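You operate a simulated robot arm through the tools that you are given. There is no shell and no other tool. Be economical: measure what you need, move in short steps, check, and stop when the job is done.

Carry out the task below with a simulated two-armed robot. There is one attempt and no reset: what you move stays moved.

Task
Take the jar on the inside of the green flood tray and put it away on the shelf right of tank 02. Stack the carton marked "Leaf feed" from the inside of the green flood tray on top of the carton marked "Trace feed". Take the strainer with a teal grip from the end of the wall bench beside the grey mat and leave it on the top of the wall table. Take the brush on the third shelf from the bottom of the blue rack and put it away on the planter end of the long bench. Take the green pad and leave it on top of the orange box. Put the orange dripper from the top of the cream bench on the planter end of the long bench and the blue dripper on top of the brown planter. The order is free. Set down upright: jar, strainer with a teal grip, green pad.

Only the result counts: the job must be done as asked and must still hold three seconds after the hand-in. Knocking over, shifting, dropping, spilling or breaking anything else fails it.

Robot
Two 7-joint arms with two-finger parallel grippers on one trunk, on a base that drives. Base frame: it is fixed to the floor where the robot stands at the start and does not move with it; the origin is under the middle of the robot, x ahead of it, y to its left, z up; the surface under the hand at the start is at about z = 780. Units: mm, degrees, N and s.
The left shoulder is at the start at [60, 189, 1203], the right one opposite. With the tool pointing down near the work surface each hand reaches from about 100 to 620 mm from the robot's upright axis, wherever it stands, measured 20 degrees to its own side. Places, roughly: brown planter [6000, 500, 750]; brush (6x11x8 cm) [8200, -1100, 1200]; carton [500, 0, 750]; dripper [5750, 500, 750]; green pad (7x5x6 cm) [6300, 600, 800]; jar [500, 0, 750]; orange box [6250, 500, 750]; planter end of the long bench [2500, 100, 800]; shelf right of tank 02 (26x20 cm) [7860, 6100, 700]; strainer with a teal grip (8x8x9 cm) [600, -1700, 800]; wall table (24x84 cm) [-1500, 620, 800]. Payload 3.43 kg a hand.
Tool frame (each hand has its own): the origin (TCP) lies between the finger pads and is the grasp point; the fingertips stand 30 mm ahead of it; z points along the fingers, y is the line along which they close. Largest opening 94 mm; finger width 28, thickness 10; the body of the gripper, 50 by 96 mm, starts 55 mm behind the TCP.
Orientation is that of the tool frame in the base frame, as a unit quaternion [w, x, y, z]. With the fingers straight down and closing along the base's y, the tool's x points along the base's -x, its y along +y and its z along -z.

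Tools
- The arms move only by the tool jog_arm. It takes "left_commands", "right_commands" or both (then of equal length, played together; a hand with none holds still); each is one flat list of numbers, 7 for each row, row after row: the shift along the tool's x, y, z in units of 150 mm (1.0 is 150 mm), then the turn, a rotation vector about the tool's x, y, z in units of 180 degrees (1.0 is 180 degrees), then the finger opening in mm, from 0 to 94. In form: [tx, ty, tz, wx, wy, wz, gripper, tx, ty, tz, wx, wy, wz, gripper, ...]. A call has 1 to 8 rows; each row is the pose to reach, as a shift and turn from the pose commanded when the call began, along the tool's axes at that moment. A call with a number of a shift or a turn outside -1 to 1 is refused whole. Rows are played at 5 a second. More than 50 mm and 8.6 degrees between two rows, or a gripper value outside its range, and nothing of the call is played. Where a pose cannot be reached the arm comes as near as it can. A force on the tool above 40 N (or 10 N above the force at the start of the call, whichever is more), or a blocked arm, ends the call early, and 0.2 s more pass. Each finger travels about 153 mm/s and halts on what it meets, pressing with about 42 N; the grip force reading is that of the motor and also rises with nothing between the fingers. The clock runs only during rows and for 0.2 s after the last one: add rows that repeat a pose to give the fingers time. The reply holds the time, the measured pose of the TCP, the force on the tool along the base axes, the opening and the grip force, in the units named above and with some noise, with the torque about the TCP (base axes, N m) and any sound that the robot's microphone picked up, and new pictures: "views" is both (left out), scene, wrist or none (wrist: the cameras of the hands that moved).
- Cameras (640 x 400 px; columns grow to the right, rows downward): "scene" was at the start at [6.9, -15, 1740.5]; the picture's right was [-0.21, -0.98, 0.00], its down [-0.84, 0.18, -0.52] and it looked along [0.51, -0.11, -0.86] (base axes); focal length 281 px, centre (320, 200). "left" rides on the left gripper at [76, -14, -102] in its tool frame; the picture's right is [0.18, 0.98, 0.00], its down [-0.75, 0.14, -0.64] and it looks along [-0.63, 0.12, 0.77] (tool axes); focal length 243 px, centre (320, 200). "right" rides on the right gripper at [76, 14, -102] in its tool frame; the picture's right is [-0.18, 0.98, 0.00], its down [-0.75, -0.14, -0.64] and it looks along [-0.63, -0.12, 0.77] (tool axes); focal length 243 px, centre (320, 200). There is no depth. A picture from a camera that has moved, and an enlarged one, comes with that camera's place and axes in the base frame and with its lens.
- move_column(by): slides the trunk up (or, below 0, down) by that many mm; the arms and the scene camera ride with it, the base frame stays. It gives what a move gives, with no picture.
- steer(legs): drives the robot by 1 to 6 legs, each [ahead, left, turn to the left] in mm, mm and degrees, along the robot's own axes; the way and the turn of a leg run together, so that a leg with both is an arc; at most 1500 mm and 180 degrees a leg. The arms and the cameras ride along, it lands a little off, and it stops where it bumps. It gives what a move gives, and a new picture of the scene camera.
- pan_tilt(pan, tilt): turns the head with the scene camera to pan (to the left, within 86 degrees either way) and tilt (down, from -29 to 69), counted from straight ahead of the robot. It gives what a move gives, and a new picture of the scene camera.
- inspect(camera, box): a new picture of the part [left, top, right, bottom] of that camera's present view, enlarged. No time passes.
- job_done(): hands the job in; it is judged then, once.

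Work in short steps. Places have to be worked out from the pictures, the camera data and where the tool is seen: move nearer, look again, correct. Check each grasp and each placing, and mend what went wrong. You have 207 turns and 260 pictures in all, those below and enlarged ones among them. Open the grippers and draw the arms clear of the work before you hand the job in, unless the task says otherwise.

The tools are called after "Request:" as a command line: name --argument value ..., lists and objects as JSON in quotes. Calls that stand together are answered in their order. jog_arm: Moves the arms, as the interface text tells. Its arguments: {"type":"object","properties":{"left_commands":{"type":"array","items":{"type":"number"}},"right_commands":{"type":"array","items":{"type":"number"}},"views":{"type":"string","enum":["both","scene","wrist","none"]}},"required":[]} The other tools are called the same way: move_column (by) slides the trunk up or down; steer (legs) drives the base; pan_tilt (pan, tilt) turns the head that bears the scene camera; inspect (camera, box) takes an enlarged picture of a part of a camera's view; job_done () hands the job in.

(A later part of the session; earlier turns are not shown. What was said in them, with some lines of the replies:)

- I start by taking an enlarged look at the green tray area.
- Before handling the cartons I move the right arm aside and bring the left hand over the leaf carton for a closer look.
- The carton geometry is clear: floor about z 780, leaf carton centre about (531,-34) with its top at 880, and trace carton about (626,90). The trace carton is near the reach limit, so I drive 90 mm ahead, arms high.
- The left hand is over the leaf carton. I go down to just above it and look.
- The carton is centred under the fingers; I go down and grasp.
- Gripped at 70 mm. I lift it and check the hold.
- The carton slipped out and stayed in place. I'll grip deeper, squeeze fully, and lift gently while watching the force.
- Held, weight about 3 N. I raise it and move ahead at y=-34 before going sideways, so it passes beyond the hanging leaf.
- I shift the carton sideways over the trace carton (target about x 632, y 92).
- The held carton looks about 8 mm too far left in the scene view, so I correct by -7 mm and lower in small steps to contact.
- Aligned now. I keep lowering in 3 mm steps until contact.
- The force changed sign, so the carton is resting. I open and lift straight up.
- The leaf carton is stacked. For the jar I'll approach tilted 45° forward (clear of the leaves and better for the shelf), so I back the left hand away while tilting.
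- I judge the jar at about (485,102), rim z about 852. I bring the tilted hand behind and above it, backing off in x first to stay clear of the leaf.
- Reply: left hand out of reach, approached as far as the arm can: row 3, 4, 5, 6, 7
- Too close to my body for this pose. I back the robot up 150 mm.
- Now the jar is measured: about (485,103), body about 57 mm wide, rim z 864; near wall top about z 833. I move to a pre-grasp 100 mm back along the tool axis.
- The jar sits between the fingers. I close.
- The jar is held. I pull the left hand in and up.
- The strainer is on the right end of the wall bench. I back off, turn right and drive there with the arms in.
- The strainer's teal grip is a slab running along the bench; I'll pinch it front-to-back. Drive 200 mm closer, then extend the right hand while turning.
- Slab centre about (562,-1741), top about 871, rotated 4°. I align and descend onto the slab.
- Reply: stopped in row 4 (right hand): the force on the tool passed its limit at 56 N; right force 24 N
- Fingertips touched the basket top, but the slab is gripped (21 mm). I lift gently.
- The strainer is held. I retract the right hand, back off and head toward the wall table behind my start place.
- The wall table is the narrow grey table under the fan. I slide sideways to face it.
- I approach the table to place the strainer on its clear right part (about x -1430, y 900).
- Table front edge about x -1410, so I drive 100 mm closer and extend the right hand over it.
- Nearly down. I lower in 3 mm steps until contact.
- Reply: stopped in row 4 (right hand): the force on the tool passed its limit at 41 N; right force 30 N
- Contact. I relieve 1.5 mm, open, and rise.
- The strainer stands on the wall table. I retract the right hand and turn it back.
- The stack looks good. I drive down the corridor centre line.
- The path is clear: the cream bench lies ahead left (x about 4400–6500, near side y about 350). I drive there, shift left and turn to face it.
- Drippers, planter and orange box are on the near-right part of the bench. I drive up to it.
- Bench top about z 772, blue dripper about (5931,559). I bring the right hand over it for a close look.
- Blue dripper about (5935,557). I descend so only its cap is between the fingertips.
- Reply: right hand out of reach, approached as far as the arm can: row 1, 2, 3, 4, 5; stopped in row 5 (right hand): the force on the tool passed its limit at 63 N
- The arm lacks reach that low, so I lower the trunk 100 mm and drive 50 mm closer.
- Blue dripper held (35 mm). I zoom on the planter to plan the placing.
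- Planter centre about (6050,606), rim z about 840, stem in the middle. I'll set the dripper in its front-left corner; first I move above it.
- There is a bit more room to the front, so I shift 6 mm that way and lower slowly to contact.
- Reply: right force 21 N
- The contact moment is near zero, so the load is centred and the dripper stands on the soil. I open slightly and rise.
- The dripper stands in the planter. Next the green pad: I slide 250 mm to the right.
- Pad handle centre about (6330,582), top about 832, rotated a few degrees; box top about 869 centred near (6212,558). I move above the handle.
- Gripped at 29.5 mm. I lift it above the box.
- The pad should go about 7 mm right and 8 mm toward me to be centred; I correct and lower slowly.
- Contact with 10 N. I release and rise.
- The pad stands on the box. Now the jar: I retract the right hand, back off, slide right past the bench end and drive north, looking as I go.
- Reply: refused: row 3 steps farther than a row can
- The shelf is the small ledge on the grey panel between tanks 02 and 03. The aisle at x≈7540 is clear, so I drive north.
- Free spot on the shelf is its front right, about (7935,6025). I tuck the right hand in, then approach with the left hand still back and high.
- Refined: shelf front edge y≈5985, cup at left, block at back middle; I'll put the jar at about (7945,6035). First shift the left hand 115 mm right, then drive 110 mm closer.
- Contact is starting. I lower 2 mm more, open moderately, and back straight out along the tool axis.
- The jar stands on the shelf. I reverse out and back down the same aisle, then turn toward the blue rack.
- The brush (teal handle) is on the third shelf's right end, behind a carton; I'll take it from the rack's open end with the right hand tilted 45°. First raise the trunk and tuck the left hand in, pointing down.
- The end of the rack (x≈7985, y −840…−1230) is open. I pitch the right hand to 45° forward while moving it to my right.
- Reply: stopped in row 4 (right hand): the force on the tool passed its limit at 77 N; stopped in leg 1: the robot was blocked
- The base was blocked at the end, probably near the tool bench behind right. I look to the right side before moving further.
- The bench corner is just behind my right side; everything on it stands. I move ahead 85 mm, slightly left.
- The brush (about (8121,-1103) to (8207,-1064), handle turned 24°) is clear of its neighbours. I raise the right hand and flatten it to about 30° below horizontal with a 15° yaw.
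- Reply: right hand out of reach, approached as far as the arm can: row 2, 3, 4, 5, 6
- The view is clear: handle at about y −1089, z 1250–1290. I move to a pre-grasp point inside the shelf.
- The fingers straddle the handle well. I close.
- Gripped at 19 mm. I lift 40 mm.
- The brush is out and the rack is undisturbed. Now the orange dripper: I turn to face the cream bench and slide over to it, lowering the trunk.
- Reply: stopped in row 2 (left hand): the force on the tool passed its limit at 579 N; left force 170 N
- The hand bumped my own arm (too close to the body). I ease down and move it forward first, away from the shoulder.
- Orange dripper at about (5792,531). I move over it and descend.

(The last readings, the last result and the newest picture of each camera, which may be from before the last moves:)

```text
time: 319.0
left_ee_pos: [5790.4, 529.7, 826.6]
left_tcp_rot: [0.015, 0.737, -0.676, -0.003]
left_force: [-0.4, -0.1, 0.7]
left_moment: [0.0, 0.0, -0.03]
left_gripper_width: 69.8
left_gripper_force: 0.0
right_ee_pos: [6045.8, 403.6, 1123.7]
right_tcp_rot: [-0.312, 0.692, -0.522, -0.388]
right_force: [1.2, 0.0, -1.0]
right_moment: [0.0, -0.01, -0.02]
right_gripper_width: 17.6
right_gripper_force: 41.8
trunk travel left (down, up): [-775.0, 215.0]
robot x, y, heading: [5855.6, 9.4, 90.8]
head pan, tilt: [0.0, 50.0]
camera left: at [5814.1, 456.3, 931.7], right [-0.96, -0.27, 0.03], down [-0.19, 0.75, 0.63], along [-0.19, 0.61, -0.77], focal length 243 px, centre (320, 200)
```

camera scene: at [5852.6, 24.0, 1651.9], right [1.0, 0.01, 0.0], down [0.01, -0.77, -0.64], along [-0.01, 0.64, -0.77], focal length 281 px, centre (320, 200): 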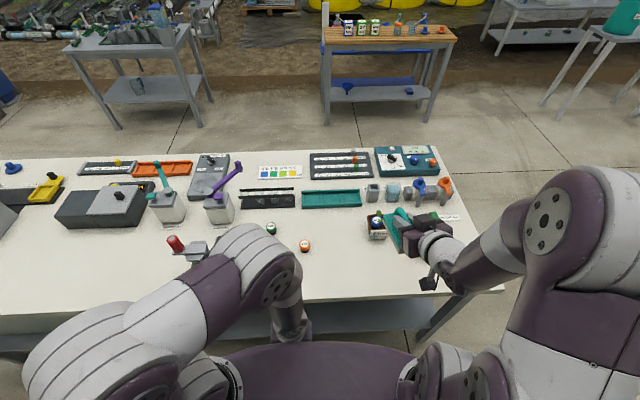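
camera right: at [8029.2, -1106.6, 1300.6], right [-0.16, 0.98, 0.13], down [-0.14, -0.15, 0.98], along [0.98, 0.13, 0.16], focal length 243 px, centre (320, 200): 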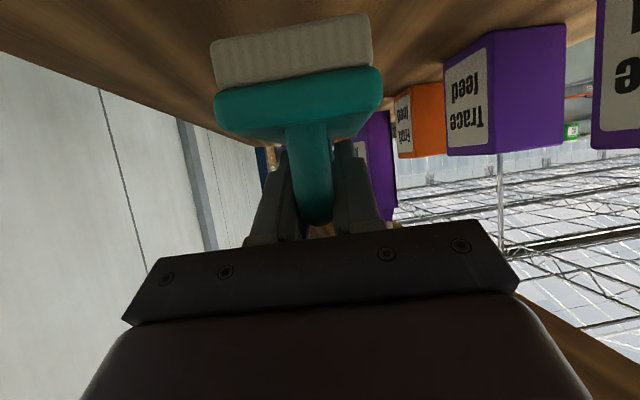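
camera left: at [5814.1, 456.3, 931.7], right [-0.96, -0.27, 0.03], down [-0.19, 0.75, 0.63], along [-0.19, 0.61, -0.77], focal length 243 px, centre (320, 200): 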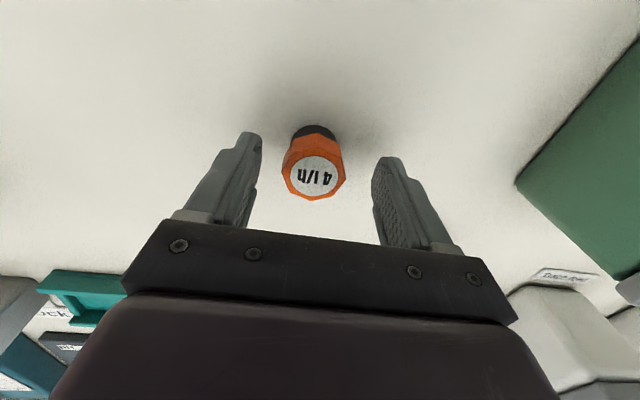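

Request:
jog_arm --left_commands '[0, 0, 0.04, 0, 0, 0, 70, 0, 0, 0.04, 0, 0, 0, 30, 0, 0, 0.04, 0, 0, 0, 0, 0, 0, 0.04, 0, 0, 0, 0, 0, 0, 0.04, 0, 0, 0, 0]' --views "none"

Request:
jog_arm --left_commands '[0, 0, -0.03, 0, 0, 0, 0, 0, 0, -0.12, 0, 0, 0, 0, 0, 0, -0.35, 0, 0, 0, 0, 0.2, 0, -0.6, 0, 0, 0, 0, 0.4, 0, -0.75, 0, 0, 0, 0, 0.6, 0, -0.75, 0, 0, 0, 0, 0.6, 0, -0.75, 0, 0, 0, 0]' --views "both"

```text
time: 320.2
left_ee_pos: [5789.1, 527.7, 822.8]
left_tcp_rot: [0.015, 0.736, -0.676, -0.003]
left_force: [-0.5, -0.9, -1.1]
left_moment: [-0.01, -0.01, 0.03]
left_gripper_width: 35.2
left_gripper_force: 41.5
right_ee_pos: [6045.2, 402.5, 1124.0]
right_tcp_rot: [-0.312, 0.692, -0.523, -0.388]
right_force: [0.2, -0.1, -1.4]
right_moment: [-0.03, 0.0, -0.02]
right_gripper_width: 17.6
right_gripper_force: 42.5
trunk travel left (down, up): [-775.0, 215.0]
robot x, y, heading: [5854.3, 10.7, 90.8]
head pan, tilt: [0.0, 50.0]
```

```text
time: 321.8
left_ee_pos: [5802.1, 440.4, 937.5]
left_tcp_rot: [0.015, 0.737, -0.676, -0.003]
left_force: [-0.4, -0.4, -1.0]
left_moment: [0.0, 0.0, 0.0]
left_gripper_width: 35.0
left_gripper_force: 42.1
right_ee_pos: [6045.6, 402.6, 1124.3]
right_tcp_rot: [-0.312, 0.692, -0.523, -0.387]
right_force: [-0.1, 0.4, -1.1]
right_moment: [-0.02, -0.01, -0.01]
right_gripper_width: 17.6
right_gripper_force: 41.9
trunk travel left (down, up): [-775.0, 215.0]
robot x, y, heading: [5850.7, 8.0, 90.8]
head pan, tilt: [0.0, 50.0]
camera scene: at [5852.5, 24.5, 1651.8], right [1.0, 0.01, 0.0], down [0.01, -0.77, -0.64], along [-0.01, 0.64, -0.77], focal length 281 px, centre (320, 200)
camera left: at [5825.3, 368.3, 1041.6], right [-0.96, -0.27, 0.03], down [-0.19, 0.75, 0.63], along [-0.19, 0.6, -0.77], focal length 243 px, centre (320, 200)
```

scene: 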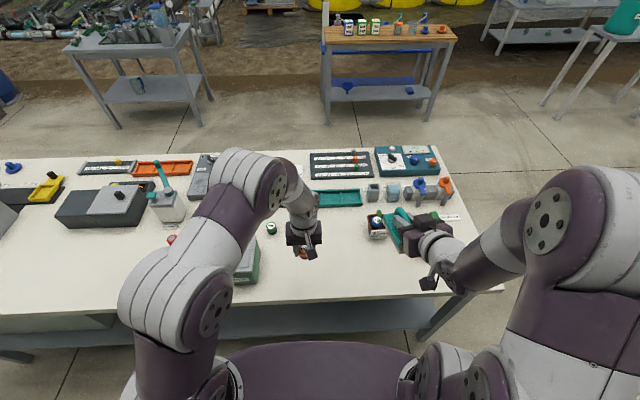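
left: 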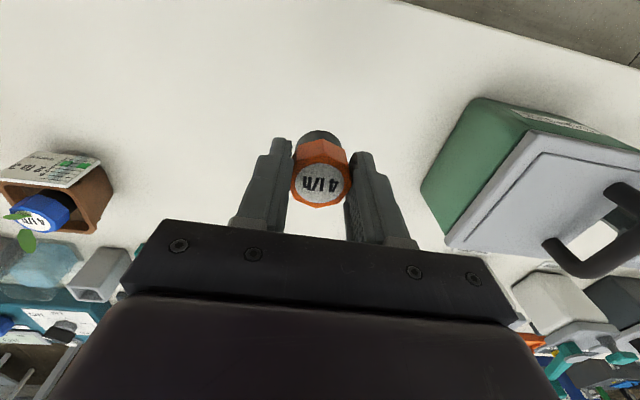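

Both items are held. I back off and slide west toward the planter end of the long bench.

Request:
steer --legs '[[-500, 0, -0.8], [0, 1500, 0], [0, 1000, 0]]'

Request:
pan_tilt --pan 40 --tilt 30

```text
time: 336.6
left_ee_pos: [3307.1, -80.3, 937.6]
left_tcp_rot: [0.014, 0.734, -0.679, -0.004]
left_force: [-0.5, 0.5, 0.5]
left_moment: [0.04, 0.01, -0.01]
left_gripper_width: 34.7
left_gripper_force: 41.9
right_ee_pos: [3550.7, -119.5, 1125.0]
right_tcp_rot: [-0.313, 0.691, -0.525, -0.387]
right_force: [-0.3, -0.1, -0.4]
right_moment: [0.01, 0.0, 0.0]
right_gripper_width: 16.8
right_gripper_force: 42.0
trunk travel left (down, up): [-775.0, 215.0]
robot x, y, heading: [3356.3, -513.5, 90.2]
head pan, tilt: [0.0, 50.0]
camera scene: at [3354.6, -497.2, 1651.8], right [1.0, 0.01, 0.0], down [0.0, -0.77, -0.64], along [0.0, 0.64, -0.77], focal length 281 px, centre (320, 200)
```

scene: 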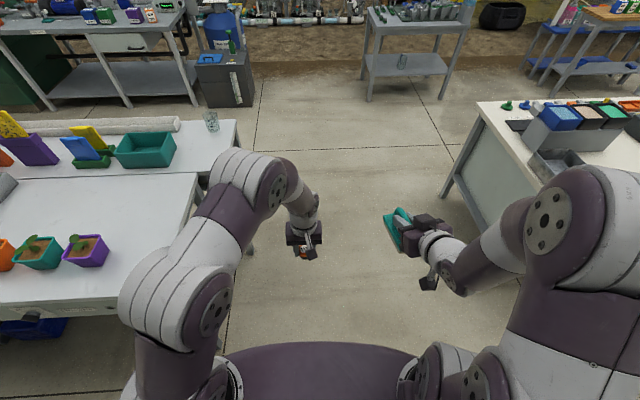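

```text
time: 337.6
left_ee_pos: [3307.1, -80.3, 938.2]
left_tcp_rot: [0.015, 0.734, -0.679, -0.003]
left_force: [0.6, 0.0, 0.3]
left_moment: [-0.01, -0.01, 0.02]
left_gripper_width: 34.5
left_gripper_force: 41.5
right_ee_pos: [3551.0, -120.1, 1124.9]
right_tcp_rot: [-0.313, 0.69, -0.525, -0.387]
right_force: [-1.0, -1.1, -0.9]
right_moment: [-0.02, -0.02, 0.0]
right_gripper_width: 17.1
right_gripper_force: 42.1
trunk travel left (down, up): [-775.0, 215.0]
robot x, y, heading: [3354.8, -513.4, 90.2]
head pan, tilt: [40.0, 30.0]
camera scene: at [3296.5, -505.2, 1681.3], right [0.76, 0.65, 0.0], down [0.32, -0.38, -0.87], along [-0.56, 0.66, -0.5], focal length 281 px, centre (320, 200)
```

scene: 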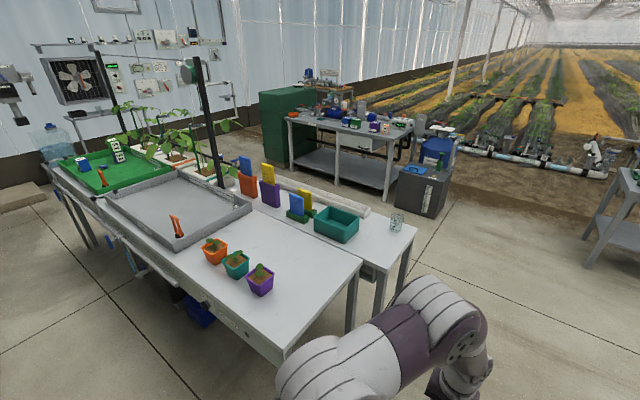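

The three pots stand along the near edge at the bench end (x≈2810); free surface lies behind them. I'll approach from the end: turn to face it and slide to y≈150.

Request:
steer --legs '[[0, 0, 89.8], [0, -660, 0]]'

Request:
pan_tilt --pan 0 --tilt 45

```text
time: 345.1
left_ee_pos: [2926.9, 111.6, 936.8]
left_tcp_rot: [0.013, 0.999, 0.032, 0.008]
left_force: [0.2, 0.3, 0.5]
left_moment: [0.03, -0.02, 0.01]
left_gripper_width: 34.2
left_gripper_force: 42.2
right_ee_pos: [2970.9, 355.6, 1124.4]
right_tcp_rot: [0.049, 0.86, 0.112, -0.495]
right_force: [-0.6, -0.1, -1.2]
right_moment: [-0.02, 0.01, 0.02]
right_gripper_width: 16.9
right_gripper_force: 42.3
trunk travel left (down, up): [-775.0, 215.0]
robot x, y, heading: [3359.5, 153.0, 179.8]
head pan, tilt: [40.0, 30.0]
camera scene: at [3352.0, 95.4, 1681.4], right [-0.64, 0.77, 0.0], down [0.39, 0.32, -0.87], along [-0.67, -0.55, -0.5], focal length 281 px, centre (320, 200)
```

scene: 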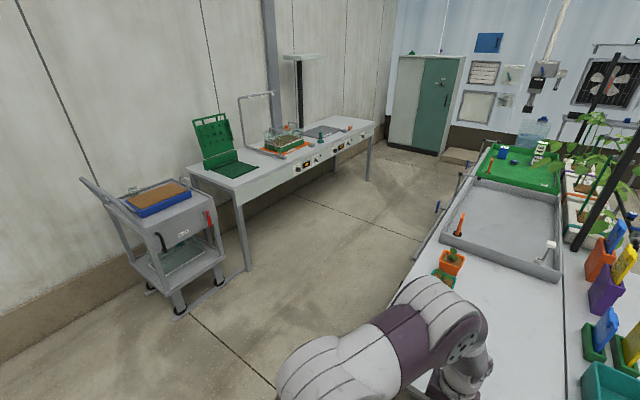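

```text
time: 346.2
left_ee_pos: [2927.3, 113.6, 936.7]
left_tcp_rot: [0.013, 0.999, 0.032, 0.008]
left_force: [1.1, 0.3, 0.0]
left_moment: [0.0, 0.0, 0.03]
left_gripper_width: 33.9
left_gripper_force: 41.5
right_ee_pos: [2971.1, 355.8, 1123.6]
right_tcp_rot: [0.049, 0.86, 0.112, -0.495]
right_force: [0.8, -0.5, -0.4]
right_moment: [-0.03, 0.03, -0.03]
right_gripper_width: 16.7
right_gripper_force: 42.0
trunk travel left (down, up): [-775.0, 215.0]
robot x, y, heading: [3358.7, 152.9, 179.8]
head pan, tilt: [0.0, 45.0]
camera scene: at [3340.4, 153.7, 1658.8], right [0.01, 1.0, 0.0], down [0.71, 0.0, -0.71], along [-0.71, 0.0, -0.71], focal length 281 px, centre (320, 200)
```

scene: 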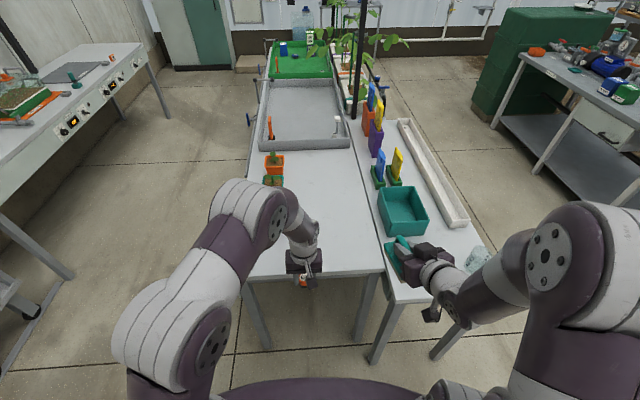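

Bench end is at x≈2818, bench spans y −140…374. I drive 220 mm closer with both hands high.

Request:
steer --legs '[[220, 0, 0]]'

Request:
inspect --camera "left" --box '[0, 0, 640, 400]'

```text
time: 347.9
left_ee_pos: [2706.1, 115.3, 936.8]
left_tcp_rot: [0.013, 0.999, 0.031, 0.008]
left_force: [0.0, -0.4, -0.6]
left_moment: [0.02, 0.01, 0.04]
left_gripper_width: 33.7
left_gripper_force: 41.8
right_ee_pos: [2748.3, 357.7, 1123.8]
right_tcp_rot: [0.048, 0.861, 0.111, -0.495]
right_force: [-0.1, 0.5, -1.0]
right_moment: [0.0, 0.01, 0.0]
right_gripper_width: 16.7
right_gripper_force: 41.7
trunk travel left (down, up): [-775.0, 215.0]
robot x, y, heading: [3140.4, 159.4, 179.4]
head pan, tilt: [0.0, 45.0]
camera scene: at [3119.2, 155.6, 1658.8], right [0.01, 1.0, 0.0], down [0.71, -0.01, -0.71], along [-0.71, 0.01, -0.71], focal length 281 px, centre (320, 200)
```

scene: 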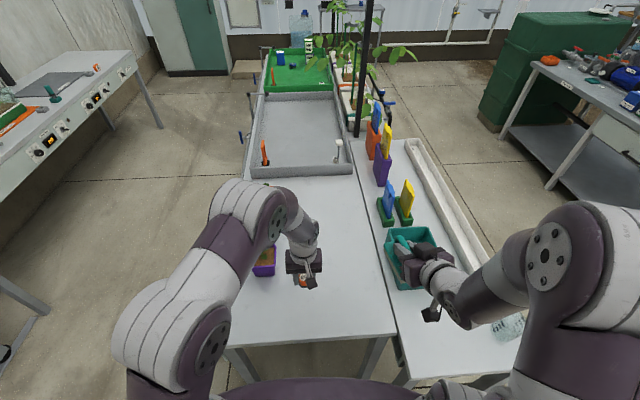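

```text
1.00 times, centred on (320, 200) of left (not enlarged: the box is as wide or as high as the picture)
camera zoom: at [2780.2, 136.8, 1041.7], right [0.25, -0.97, 0.03], down [-0.75, -0.17, 0.63], along [-0.61, -0.18, -0.77], focal length 243 px, centre (320, 200)
```

zoom: 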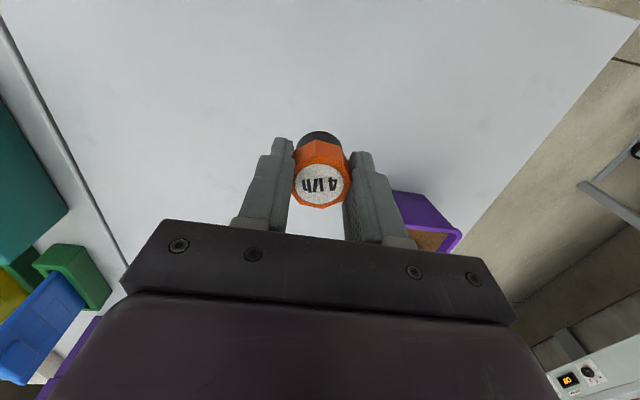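

I lower the dripper at about (2655,122), clear of the purple pot.

Request:
jog_arm --left_commands '[-0.2, -0.04, 0.1, 0, 0, 0, 0, -0.333, -0.07, 0.3, 0, 0, 0, 0, -0.333, -0.07, 0.5, 0, 0, 0, 0, -0.333, -0.07, 0.6, 0, 0, 0, 0, -0.333, -0.07, 0.6, 0, 0, 0, 0]' --views "wrist"

```text
time: 349.1
left_ee_pos: [2657.2, 119.2, 846.0]
left_tcp_rot: [0.012, 0.999, 0.032, 0.009]
left_force: [0.2, 0.2, 0.4]
left_moment: [0.01, 0.02, 0.01]
left_gripper_width: 33.7
left_gripper_force: 41.5
right_ee_pos: [2750.9, 357.9, 1123.8]
right_tcp_rot: [0.048, 0.861, 0.111, -0.494]
right_force: [0.1, 0.3, -1.2]
right_moment: [0.01, 0.04, 0.0]
right_gripper_width: 16.7
right_gripper_force: 42.0
trunk travel left (down, up): [-775.0, 215.0]
robot x, y, heading: [3137.2, 157.2, 179.5]
head pan, tilt: [0.0, 45.0]
camera left: at [2731.6, 141.3, 950.3], right [0.25, -0.97, 0.03], down [-0.75, -0.17, 0.63], along [-0.61, -0.18, -0.77], focal length 243 px, centre (320, 200)
```

left: 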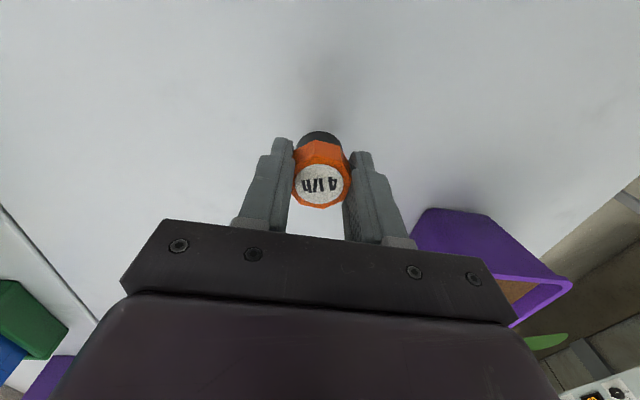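

Request:
jog_arm --left_commands '[0, 0, 0.04, 0, 0, 0, 0, 0, 0, 0.07, 0, 0, 0, 0, 0, 0, 0.09, 0, 0, 0, 0, 0, 0, 0.11, 0, 0, 0, 0, 0, 0, 0.13, 0, 0, 0, 0]' --views "none"

```text
time: 350.3
left_ee_pos: [2657.1, 119.6, 827.8]
left_tcp_rot: [0.012, 0.999, 0.031, 0.009]
left_force: [0.4, -0.3, -0.2]
left_moment: [-0.01, 0.0, -0.01]
left_gripper_width: 33.4
left_gripper_force: 42.2
right_ee_pos: [2750.2, 359.0, 1123.9]
right_tcp_rot: [0.049, 0.861, 0.112, -0.494]
right_force: [-0.1, 0.5, -2.6]
right_moment: [0.01, 0.02, -0.01]
right_gripper_width: 16.7
right_gripper_force: 42.3
trunk travel left (down, up): [-775.0, 215.0]
robot x, y, heading: [3140.5, 153.6, 179.6]
head pan, tilt: [0.0, 45.0]
```

Request:
jog_arm --left_commands '[0, 0, 0.015, 0, 0, 0, 0, 0, 0, 0.03, 0, 0, 0, 0, 0, 0, 0.045, 0, 0, 0, 0, 0, 0, 0.06, 0, 0, 0, 0, 0, 0, 0.075, 0, 0, 0, 0]' --views "wrist"

```text
time: 351.5
left_ee_pos: [2657.0, 118.8, 820.3]
left_tcp_rot: [0.012, 0.999, 0.032, 0.003]
left_force: [0.4, -5.0, 37.7]
left_moment: [0.03, -0.03, -0.05]
left_gripper_width: 33.5
left_gripper_force: 42.0
right_ee_pos: [2752.9, 357.1, 1126.7]
right_tcp_rot: [0.048, 0.86, 0.112, -0.496]
right_force: [0.9, 0.3, -1.3]
right_moment: [0.01, -0.01, 0.02]
right_gripper_width: 16.6
right_gripper_force: 42.2
trunk travel left (down, up): [-775.0, 215.0]
robot x, y, heading: [3141.7, 158.5, 179.7]
head pan, tilt: [0.0, 45.0]
camera left: at [2732.4, 141.2, 923.9], right [0.25, -0.97, 0.02], down [-0.75, -0.18, 0.64], along [-0.62, -0.18, -0.77], focal length 243 px, centre (320, 200)
```

left: 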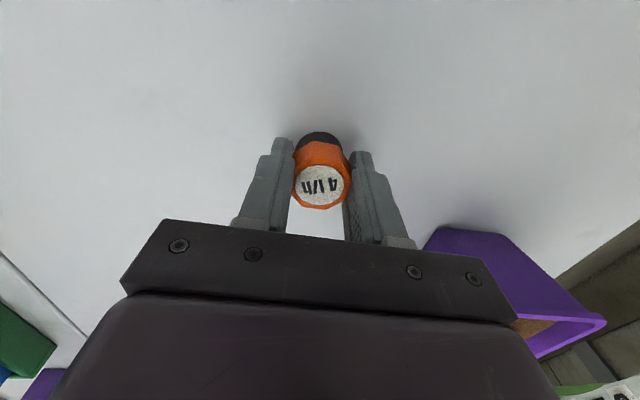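

Firm contact. I release and lift the left hand away.

Request:
jog_arm --left_commands '[0, 0, -0.015, 0, 0, 0, 0, 0, 0, -0.015, 0, 0, 0, 42, 0, 0, -0.015, 0, 0, 0, 60, 0, 0, -0.15, 0, 0, 0, 60, 0, 0, -0.45, 0, 0, 0, 60, 0, 0, -0.75, 0, 0, 0, 60, 0, 0, -0.95, 0, 0, 0, 60]' --views "both"

```text
time: 353.1
left_ee_pos: [2655.8, 122.0, 959.6]
left_tcp_rot: [0.013, 0.999, 0.032, 0.008]
left_force: [-0.7, -0.4, 0.9]
left_moment: [0.01, -0.01, -0.03]
left_gripper_width: 60.2
left_gripper_force: 0.0
right_ee_pos: [2750.5, 357.8, 1124.4]
right_tcp_rot: [0.048, 0.86, 0.11, -0.495]
right_force: [-0.6, 0.1, -0.5]
right_moment: [0.0, -0.01, -0.02]
right_gripper_width: 16.3
right_gripper_force: 42.2
trunk travel left (down, up): [-775.0, 215.0]
robot x, y, heading: [3140.3, 155.6, 179.5]
head pan, tilt: [0.0, 45.0]
camera scene: at [3119.6, 155.5, 1658.7], right [0.01, 1.0, 0.0], down [0.71, -0.01, -0.71], along [-0.71, 0.01, -0.71], focal length 281 px, centre (320, 200)
camera left: at [2730.1, 144.0, 1063.2], right [0.25, -0.97, 0.03], down [-0.75, -0.17, 0.63], along [-0.61, -0.18, -0.77], focal length 243 px, centre (320, 200)
```

scene: 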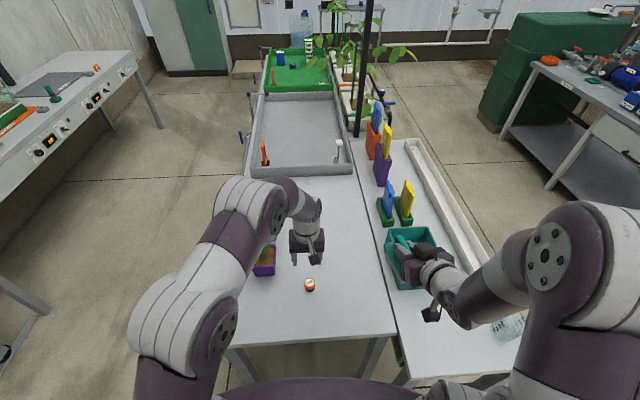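
left: 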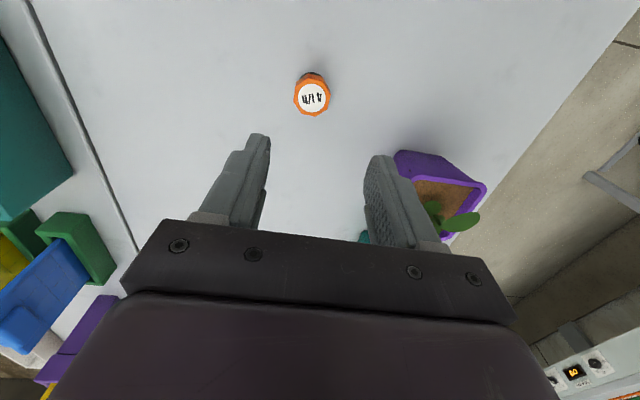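

The orange dripper stands on the bench. I retract the left hand and check the brush in the right hand.

Request:
jog_arm --left_commands '[0.3, 0, 0, 0, 0, 0, 60, 0.6, 0, 0, 0, 0, 0, 60, 0.8, 0.2, 0, 0, 0, 0, 60, 0.8, 0.3, 0, 0, 0, 0, 60]' --views "none"

Request:
inspect --camera "right" --box '[0, 0, 640, 400]'

Request:
inspect --camera "scene" --box '[340, 200, 520, 340]'

```text
time: 354.1
left_ee_pos: [2776.4, 86.9, 960.6]
left_tcp_rot: [0.012, 0.999, 0.031, 0.008]
left_force: [0.2, -0.7, -0.6]
left_moment: [-0.02, -0.01, 0.01]
left_gripper_width: 60.5
left_gripper_force: 0.1
right_ee_pos: [2749.4, 358.1, 1124.2]
right_tcp_rot: [0.049, 0.86, 0.111, -0.495]
right_force: [-0.7, -0.3, -1.2]
right_moment: [0.0, 0.01, 0.0]
right_gripper_width: 16.5
right_gripper_force: 42.0
trunk travel left (down, up): [-775.0, 215.0]
robot x, y, heading: [3140.9, 158.0, 179.8]
head pan, tilt: [0.0, 45.0]
```

```text
1.00 times, centred on (320, 200) of right (not enlarged: the box is as wide or as high as the picture)
camera zoom: at [2876.6, 374.4, 1110.0], right [0.15, -0.98, 0.13], down [0.14, 0.15, 0.98], along [-0.98, -0.12, 0.16], focal length 243 px, centre (320, 200)
```

zoom: 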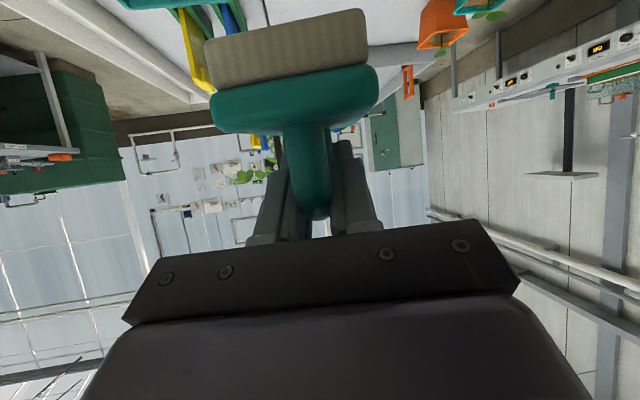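

```text
2.86 times, centred on (430, 270) of scene
camera zoom: at [3118.7, 155.5, 1658.7], right [0.01, 1.0, 0.0], down [0.71, -0.01, -0.71], along [-0.71, 0.01, -0.71], focal length 803 px, centre (6, 0)
```

zoom: 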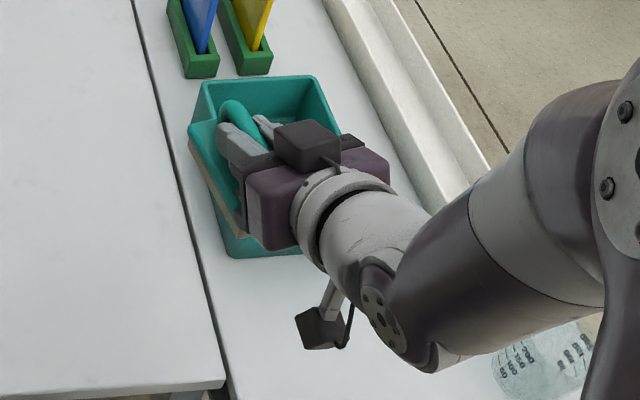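

The brush sits level in the hand. I move it over the free bench area and start down.

Request:
jog_arm --right_commands '[0.011, 0.161, 0.171, 0, 0, 0, 0, 0.022, 0.322, 0.342, 0, 0, 0, 0, 0.033, 0.483, 0.513, 0, 0, 0, 0, 0.044, 0.644, 0.684, 0, 0, 0, 0, 0.044, 0.644, 0.684, 0, 0, 0, 0]' --views "none"

Request:
jog_arm --right_commands '[0.18, -0.01, 0.182, 0, 0, 0, 0, 0.36, -0.02, 0.364, 0, 0, 0, 0, 0.55, -0.03, 0.546, 0, 0, 0, 0, 0.73, -0.038, 0.728, 0, 0, 0, 0, 0.73, -0.038, 0.728, 0, 0, 0, 0]' --views "both"

```text
time: 355.3
left_ee_pos: [2779.1, 87.2, 961.2]
left_tcp_rot: [0.013, 0.999, 0.031, 0.008]
left_force: [0.4, -0.8, 0.9]
left_moment: [-0.02, -0.02, 0.02]
left_gripper_width: 60.0
left_gripper_force: 0.0
right_ee_pos: [2688.8, 245.3, 1064.9]
right_tcp_rot: [0.049, 0.86, 0.112, -0.495]
right_force: [-0.2, 0.2, -0.9]
right_moment: [-0.01, -0.03, -0.04]
right_gripper_width: 16.5
right_gripper_force: 42.1
trunk travel left (down, up): [-775.0, 215.0]
robot x, y, heading: [3139.1, 153.4, 179.4]
head pan, tilt: [0.0, 45.0]
```

```text
time: 356.5
left_ee_pos: [2776.6, 86.5, 961.3]
left_tcp_rot: [0.013, 0.999, 0.031, 0.008]
left_force: [-0.5, -0.4, 0.1]
left_moment: [0.03, 0.02, -0.01]
left_gripper_width: 59.8
left_gripper_force: 0.1
right_ee_pos: [2650.5, 246.7, 916.2]
right_tcp_rot: [0.05, 0.86, 0.112, -0.496]
right_force: [-0.5, 0.2, -0.4]
right_moment: [-0.03, 0.0, -0.01]
right_gripper_width: 16.4
right_gripper_force: 42.4
trunk travel left (down, up): [-775.0, 215.0]
robot x, y, heading: [3140.4, 155.1, 179.7]
head pan, tilt: [0.0, 45.0]
camera scene: at [3120.1, 155.4, 1658.8], right [0.01, 1.0, 0.0], down [0.71, -0.01, -0.71], along [-0.71, 0.01, -0.71], focal length 281 px, centre (320, 200)
camera right: at [2777.6, 263.8, 901.5], right [0.15, -0.98, 0.13], down [0.14, 0.15, 0.98], along [-0.98, -0.12, 0.16], focal length 243 px, centre (320, 200)
```

scene: 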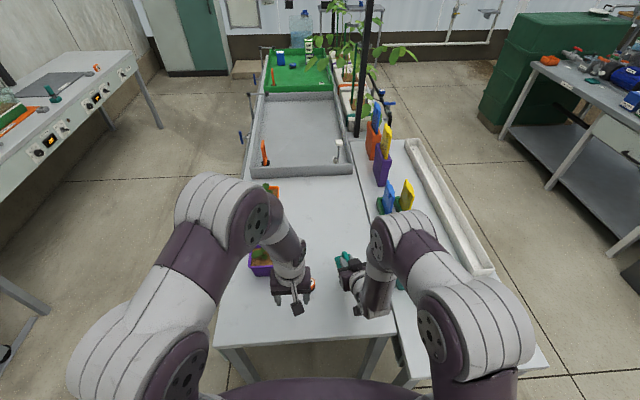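
right: 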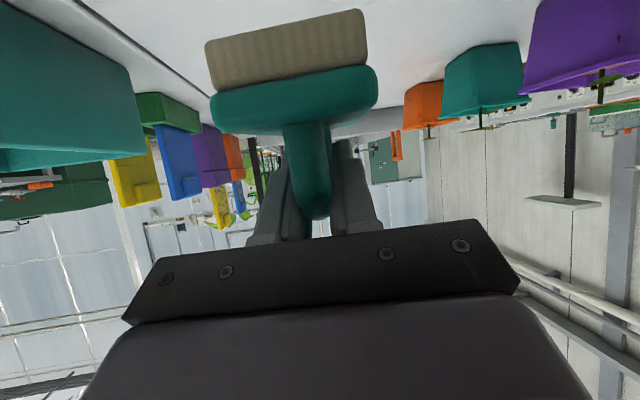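

Request:
jog_arm --right_commands '[0.115, 0.003, 0.067, 0, 0, 0, 0, 0.23, 0.007, 0.134, 0, 0, 0, 0, 0.345, 0.01, 0.202, 0, 0, 0, 0, 0.345, 0.01, 0.202, 0, 0, 0, 0]' --views "none"

Request:
jog_arm --right_commands '[0.017, 0.001, 0.01, 0, 0, 0, 0, 0.034, 0.001, 0.02, 0, 0, 0, 0, 0.051, 0.002, 0.03, 0, 0, 0, 0, 0.068, 0.002, 0.04, 0, 0, 0, 0]' --views "wrist"

```text
time: 357.5
left_ee_pos: [2776.3, 86.2, 960.7]
left_tcp_rot: [0.013, 0.999, 0.031, 0.008]
left_force: [0.4, -0.3, 0.1]
left_moment: [0.02, 0.01, -0.01]
left_gripper_width: 60.0
left_gripper_force: 0.1
right_ee_pos: [2648.5, 245.8, 855.3]
right_tcp_rot: [0.048, 0.86, 0.11, -0.496]
right_force: [-0.2, -0.7, -1.1]
right_moment: [0.01, -0.02, 0.04]
right_gripper_width: 16.2
right_gripper_force: 42.1
trunk travel left (down, up): [-775.0, 215.0]
robot x, y, heading: [3143.5, 155.9, 179.6]
head pan, tilt: [0.0, 45.0]
```

```text
time: 358.5
left_ee_pos: [2776.9, 87.3, 961.1]
left_tcp_rot: [0.013, 0.999, 0.031, 0.007]
left_force: [-0.5, 0.4, 0.0]
left_moment: [0.01, -0.01, 0.03]
left_gripper_width: 59.8
left_gripper_force: 0.0
right_ee_pos: [2649.3, 245.3, 844.4]
right_tcp_rot: [0.049, 0.858, 0.11, -0.498]
right_force: [0.4, 1.9, 11.4]
right_moment: [-0.3, 0.47, -0.1]
right_gripper_width: 16.5
right_gripper_force: 42.1
trunk travel left (down, up): [-775.0, 215.0]
robot x, y, heading: [3140.9, 153.7, 179.5]
head pan, tilt: [0.0, 45.0]
camera right: at [2775.6, 262.0, 829.8], right [0.15, -0.98, 0.13], down [0.15, 0.15, 0.98], along [-0.98, -0.12, 0.17], focal length 243 px, centre (320, 200)
```

right: 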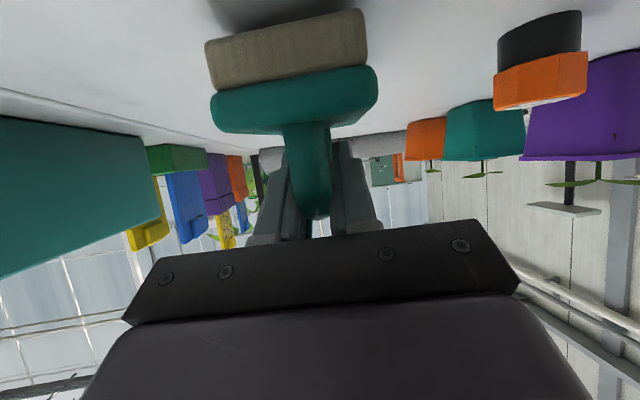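

Contact made at the expected height. I lower 1 mm more, open, and draw straight back along the tool axis.

Request:
jog_arm --right_commands '[0.008, 0, 0.005, 0, 0, 0, 0, 0.008, 0, 0.005, 0, 0, 0, 24, 0.008, 0, 0.005, 0, 0, 0, 60, 0.008, 0, 0.005, 0, 0, 0, 70, 0.008, 0, -0.2, 0, 0, 0, 70, 0.008, 0, -0.5, 0, 0, 0, 70, 0.008, 0, -0.8, 0, 0, 0, 70, 0.008, 0, -0.8, 0, 0, 0, 70]' --views "both"

```text
time: 360.3
left_ee_pos: [2776.4, 86.9, 959.4]
left_tcp_rot: [0.013, 0.999, 0.032, 0.007]
left_force: [-0.9, -0.5, 0.5]
left_moment: [0.03, -0.02, 0.0]
left_gripper_width: 59.9
left_gripper_force: 0.0
right_ee_pos: [2750.3, 269.2, 902.1]
right_tcp_rot: [0.048, 0.86, 0.111, -0.495]
right_force: [-0.8, -0.2, -0.1]
right_moment: [-0.01, 0.01, 0.02]
right_gripper_width: 69.9
right_gripper_force: 0.1
trunk travel left (down, up): [-775.0, 215.0]
robot x, y, heading: [3140.9, 156.8, 179.5]
head pan, tilt: [0.0, 45.0]
camera scene: at [3118.3, 155.4, 1658.7], right [0.01, 1.0, 0.0], down [0.71, -0.01, -0.71], along [-0.71, 0.01, -0.71], focal length 281 px, centre (320, 200)
camera right: at [2876.7, 285.7, 889.2], right [0.15, -0.98, 0.13], down [0.14, 0.15, 0.98], along [-0.98, -0.12, 0.16], focal length 243 px, centre (320, 200)
```

scene: 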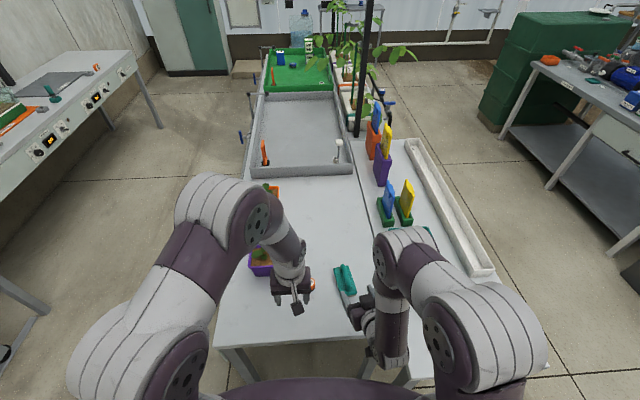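
right: 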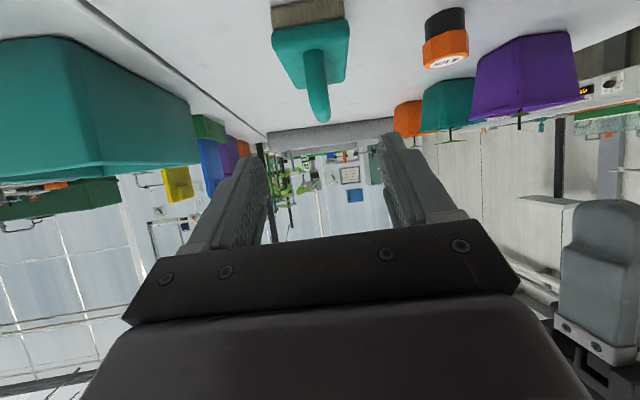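

The brush lies on the bench. I back the robot away and take a final look.

Request:
steer --legs '[[-350, 0, 0]]'

Request:
inspect --camera "scene" --box '[230, 20, 430, 300]'

Request:
inspect --camera "scene" --box '[260, 30, 360, 100]'

```text
time: 362.6
left_ee_pos: [3125.4, 83.3, 959.0]
left_tcp_rot: [0.013, 0.999, 0.031, 0.008]
left_force: [-0.4, -0.7, 0.3]
left_moment: [-0.03, 0.0, 0.01]
left_gripper_width: 60.0
left_gripper_force: 0.0
right_ee_pos: [3099.0, 265.0, 903.1]
right_tcp_rot: [0.049, 0.86, 0.111, -0.496]
right_force: [-0.2, -0.1, -0.1]
right_moment: [-0.01, 0.01, -0.02]
right_gripper_width: 70.0
right_gripper_force: 0.1
trunk travel left (down, up): [-775.0, 215.0]
robot x, y, heading: [3490.7, 151.0, 179.5]
head pan, tilt: [0.0, 45.0]
camera scene: at [3468.3, 152.7, 1658.7], right [0.01, 1.0, 0.0], down [0.71, -0.01, -0.71], along [-0.71, 0.01, -0.71], focal length 281 px, centre (320, 200)
```

scene: 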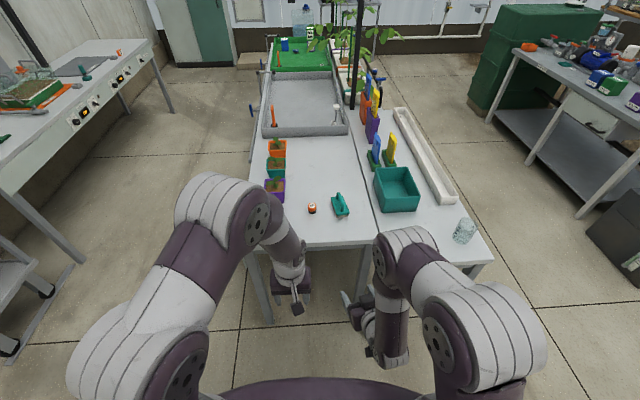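

```text
1.43 times, centred on (330, 160) of scene
camera zoom: at [3468.3, 152.7, 1658.7], right [0.01, 1.0, 0.0], down [0.71, -0.01, -0.71], along [-0.71, 0.01, -0.71], focal length 401 px, centre (306, 257)
```

zoom: 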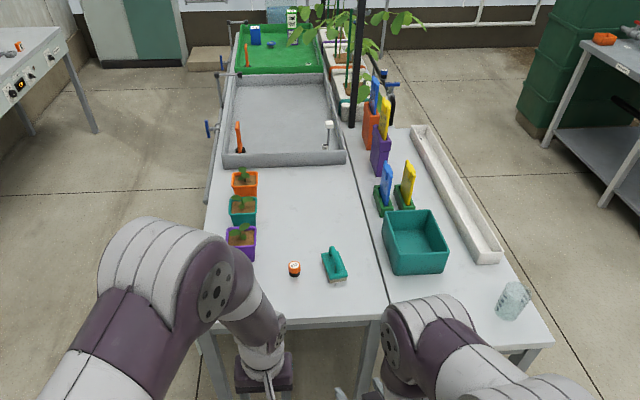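

```text
5.71 times, centred on (310, 65) of scene
camera zoom: at [3468.3, 152.7, 1658.7], right [0.01, 1.0, 0.0], down [0.71, -0.01, -0.71], along [-0.71, 0.01, -0.71], focal length 1606 px, centre (377, 971)
```

zoom: 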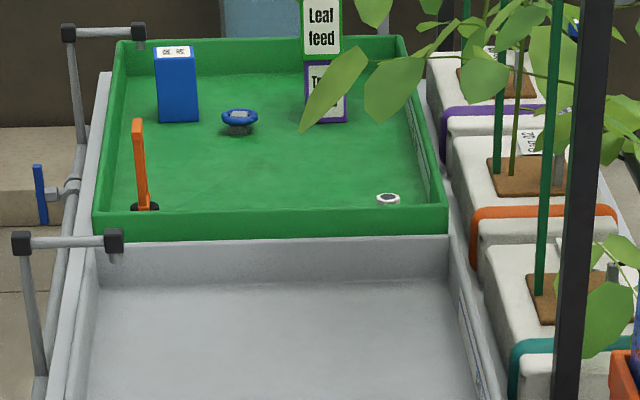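

Everything is in place: the stack holds, the dripper and brush stand on the bench, the arms are clear and the grippers are open. I hand in.

Request:
job_done

```text
The job is handed in.
```

I handed the job in with all seven items placed; the jar, strainer and green pad are standing upright.

- **Jar:** on the front right of the shelf right of tank 02.
- **Leaf feed carton:** stacked on the Trace feed carton. It still held when I looked from across the room at the end.
- **Strainer:** on the clear right end of the wall table.
- **Brush and orange dripper:** on the planter end of the long bench, behind the pots.
- **Green pad:** centred on the orange box.
- **Blue dripper:** standing on the soil in the brown planter.

I last saw the jar, strainer, pad and blue dripper when I left each place; I did not go back to check them before handing in.

**Bumps:** the base bumped the tool bench lightly beside the blue rack. Near that rack the right hand also stopped on a 77 N force that I couldn't trace. Nothing on the bench or rack looked disturbed afterwards. At the cream bench the left hand struck what I took to be my own arm; I saw nothing else there moved.
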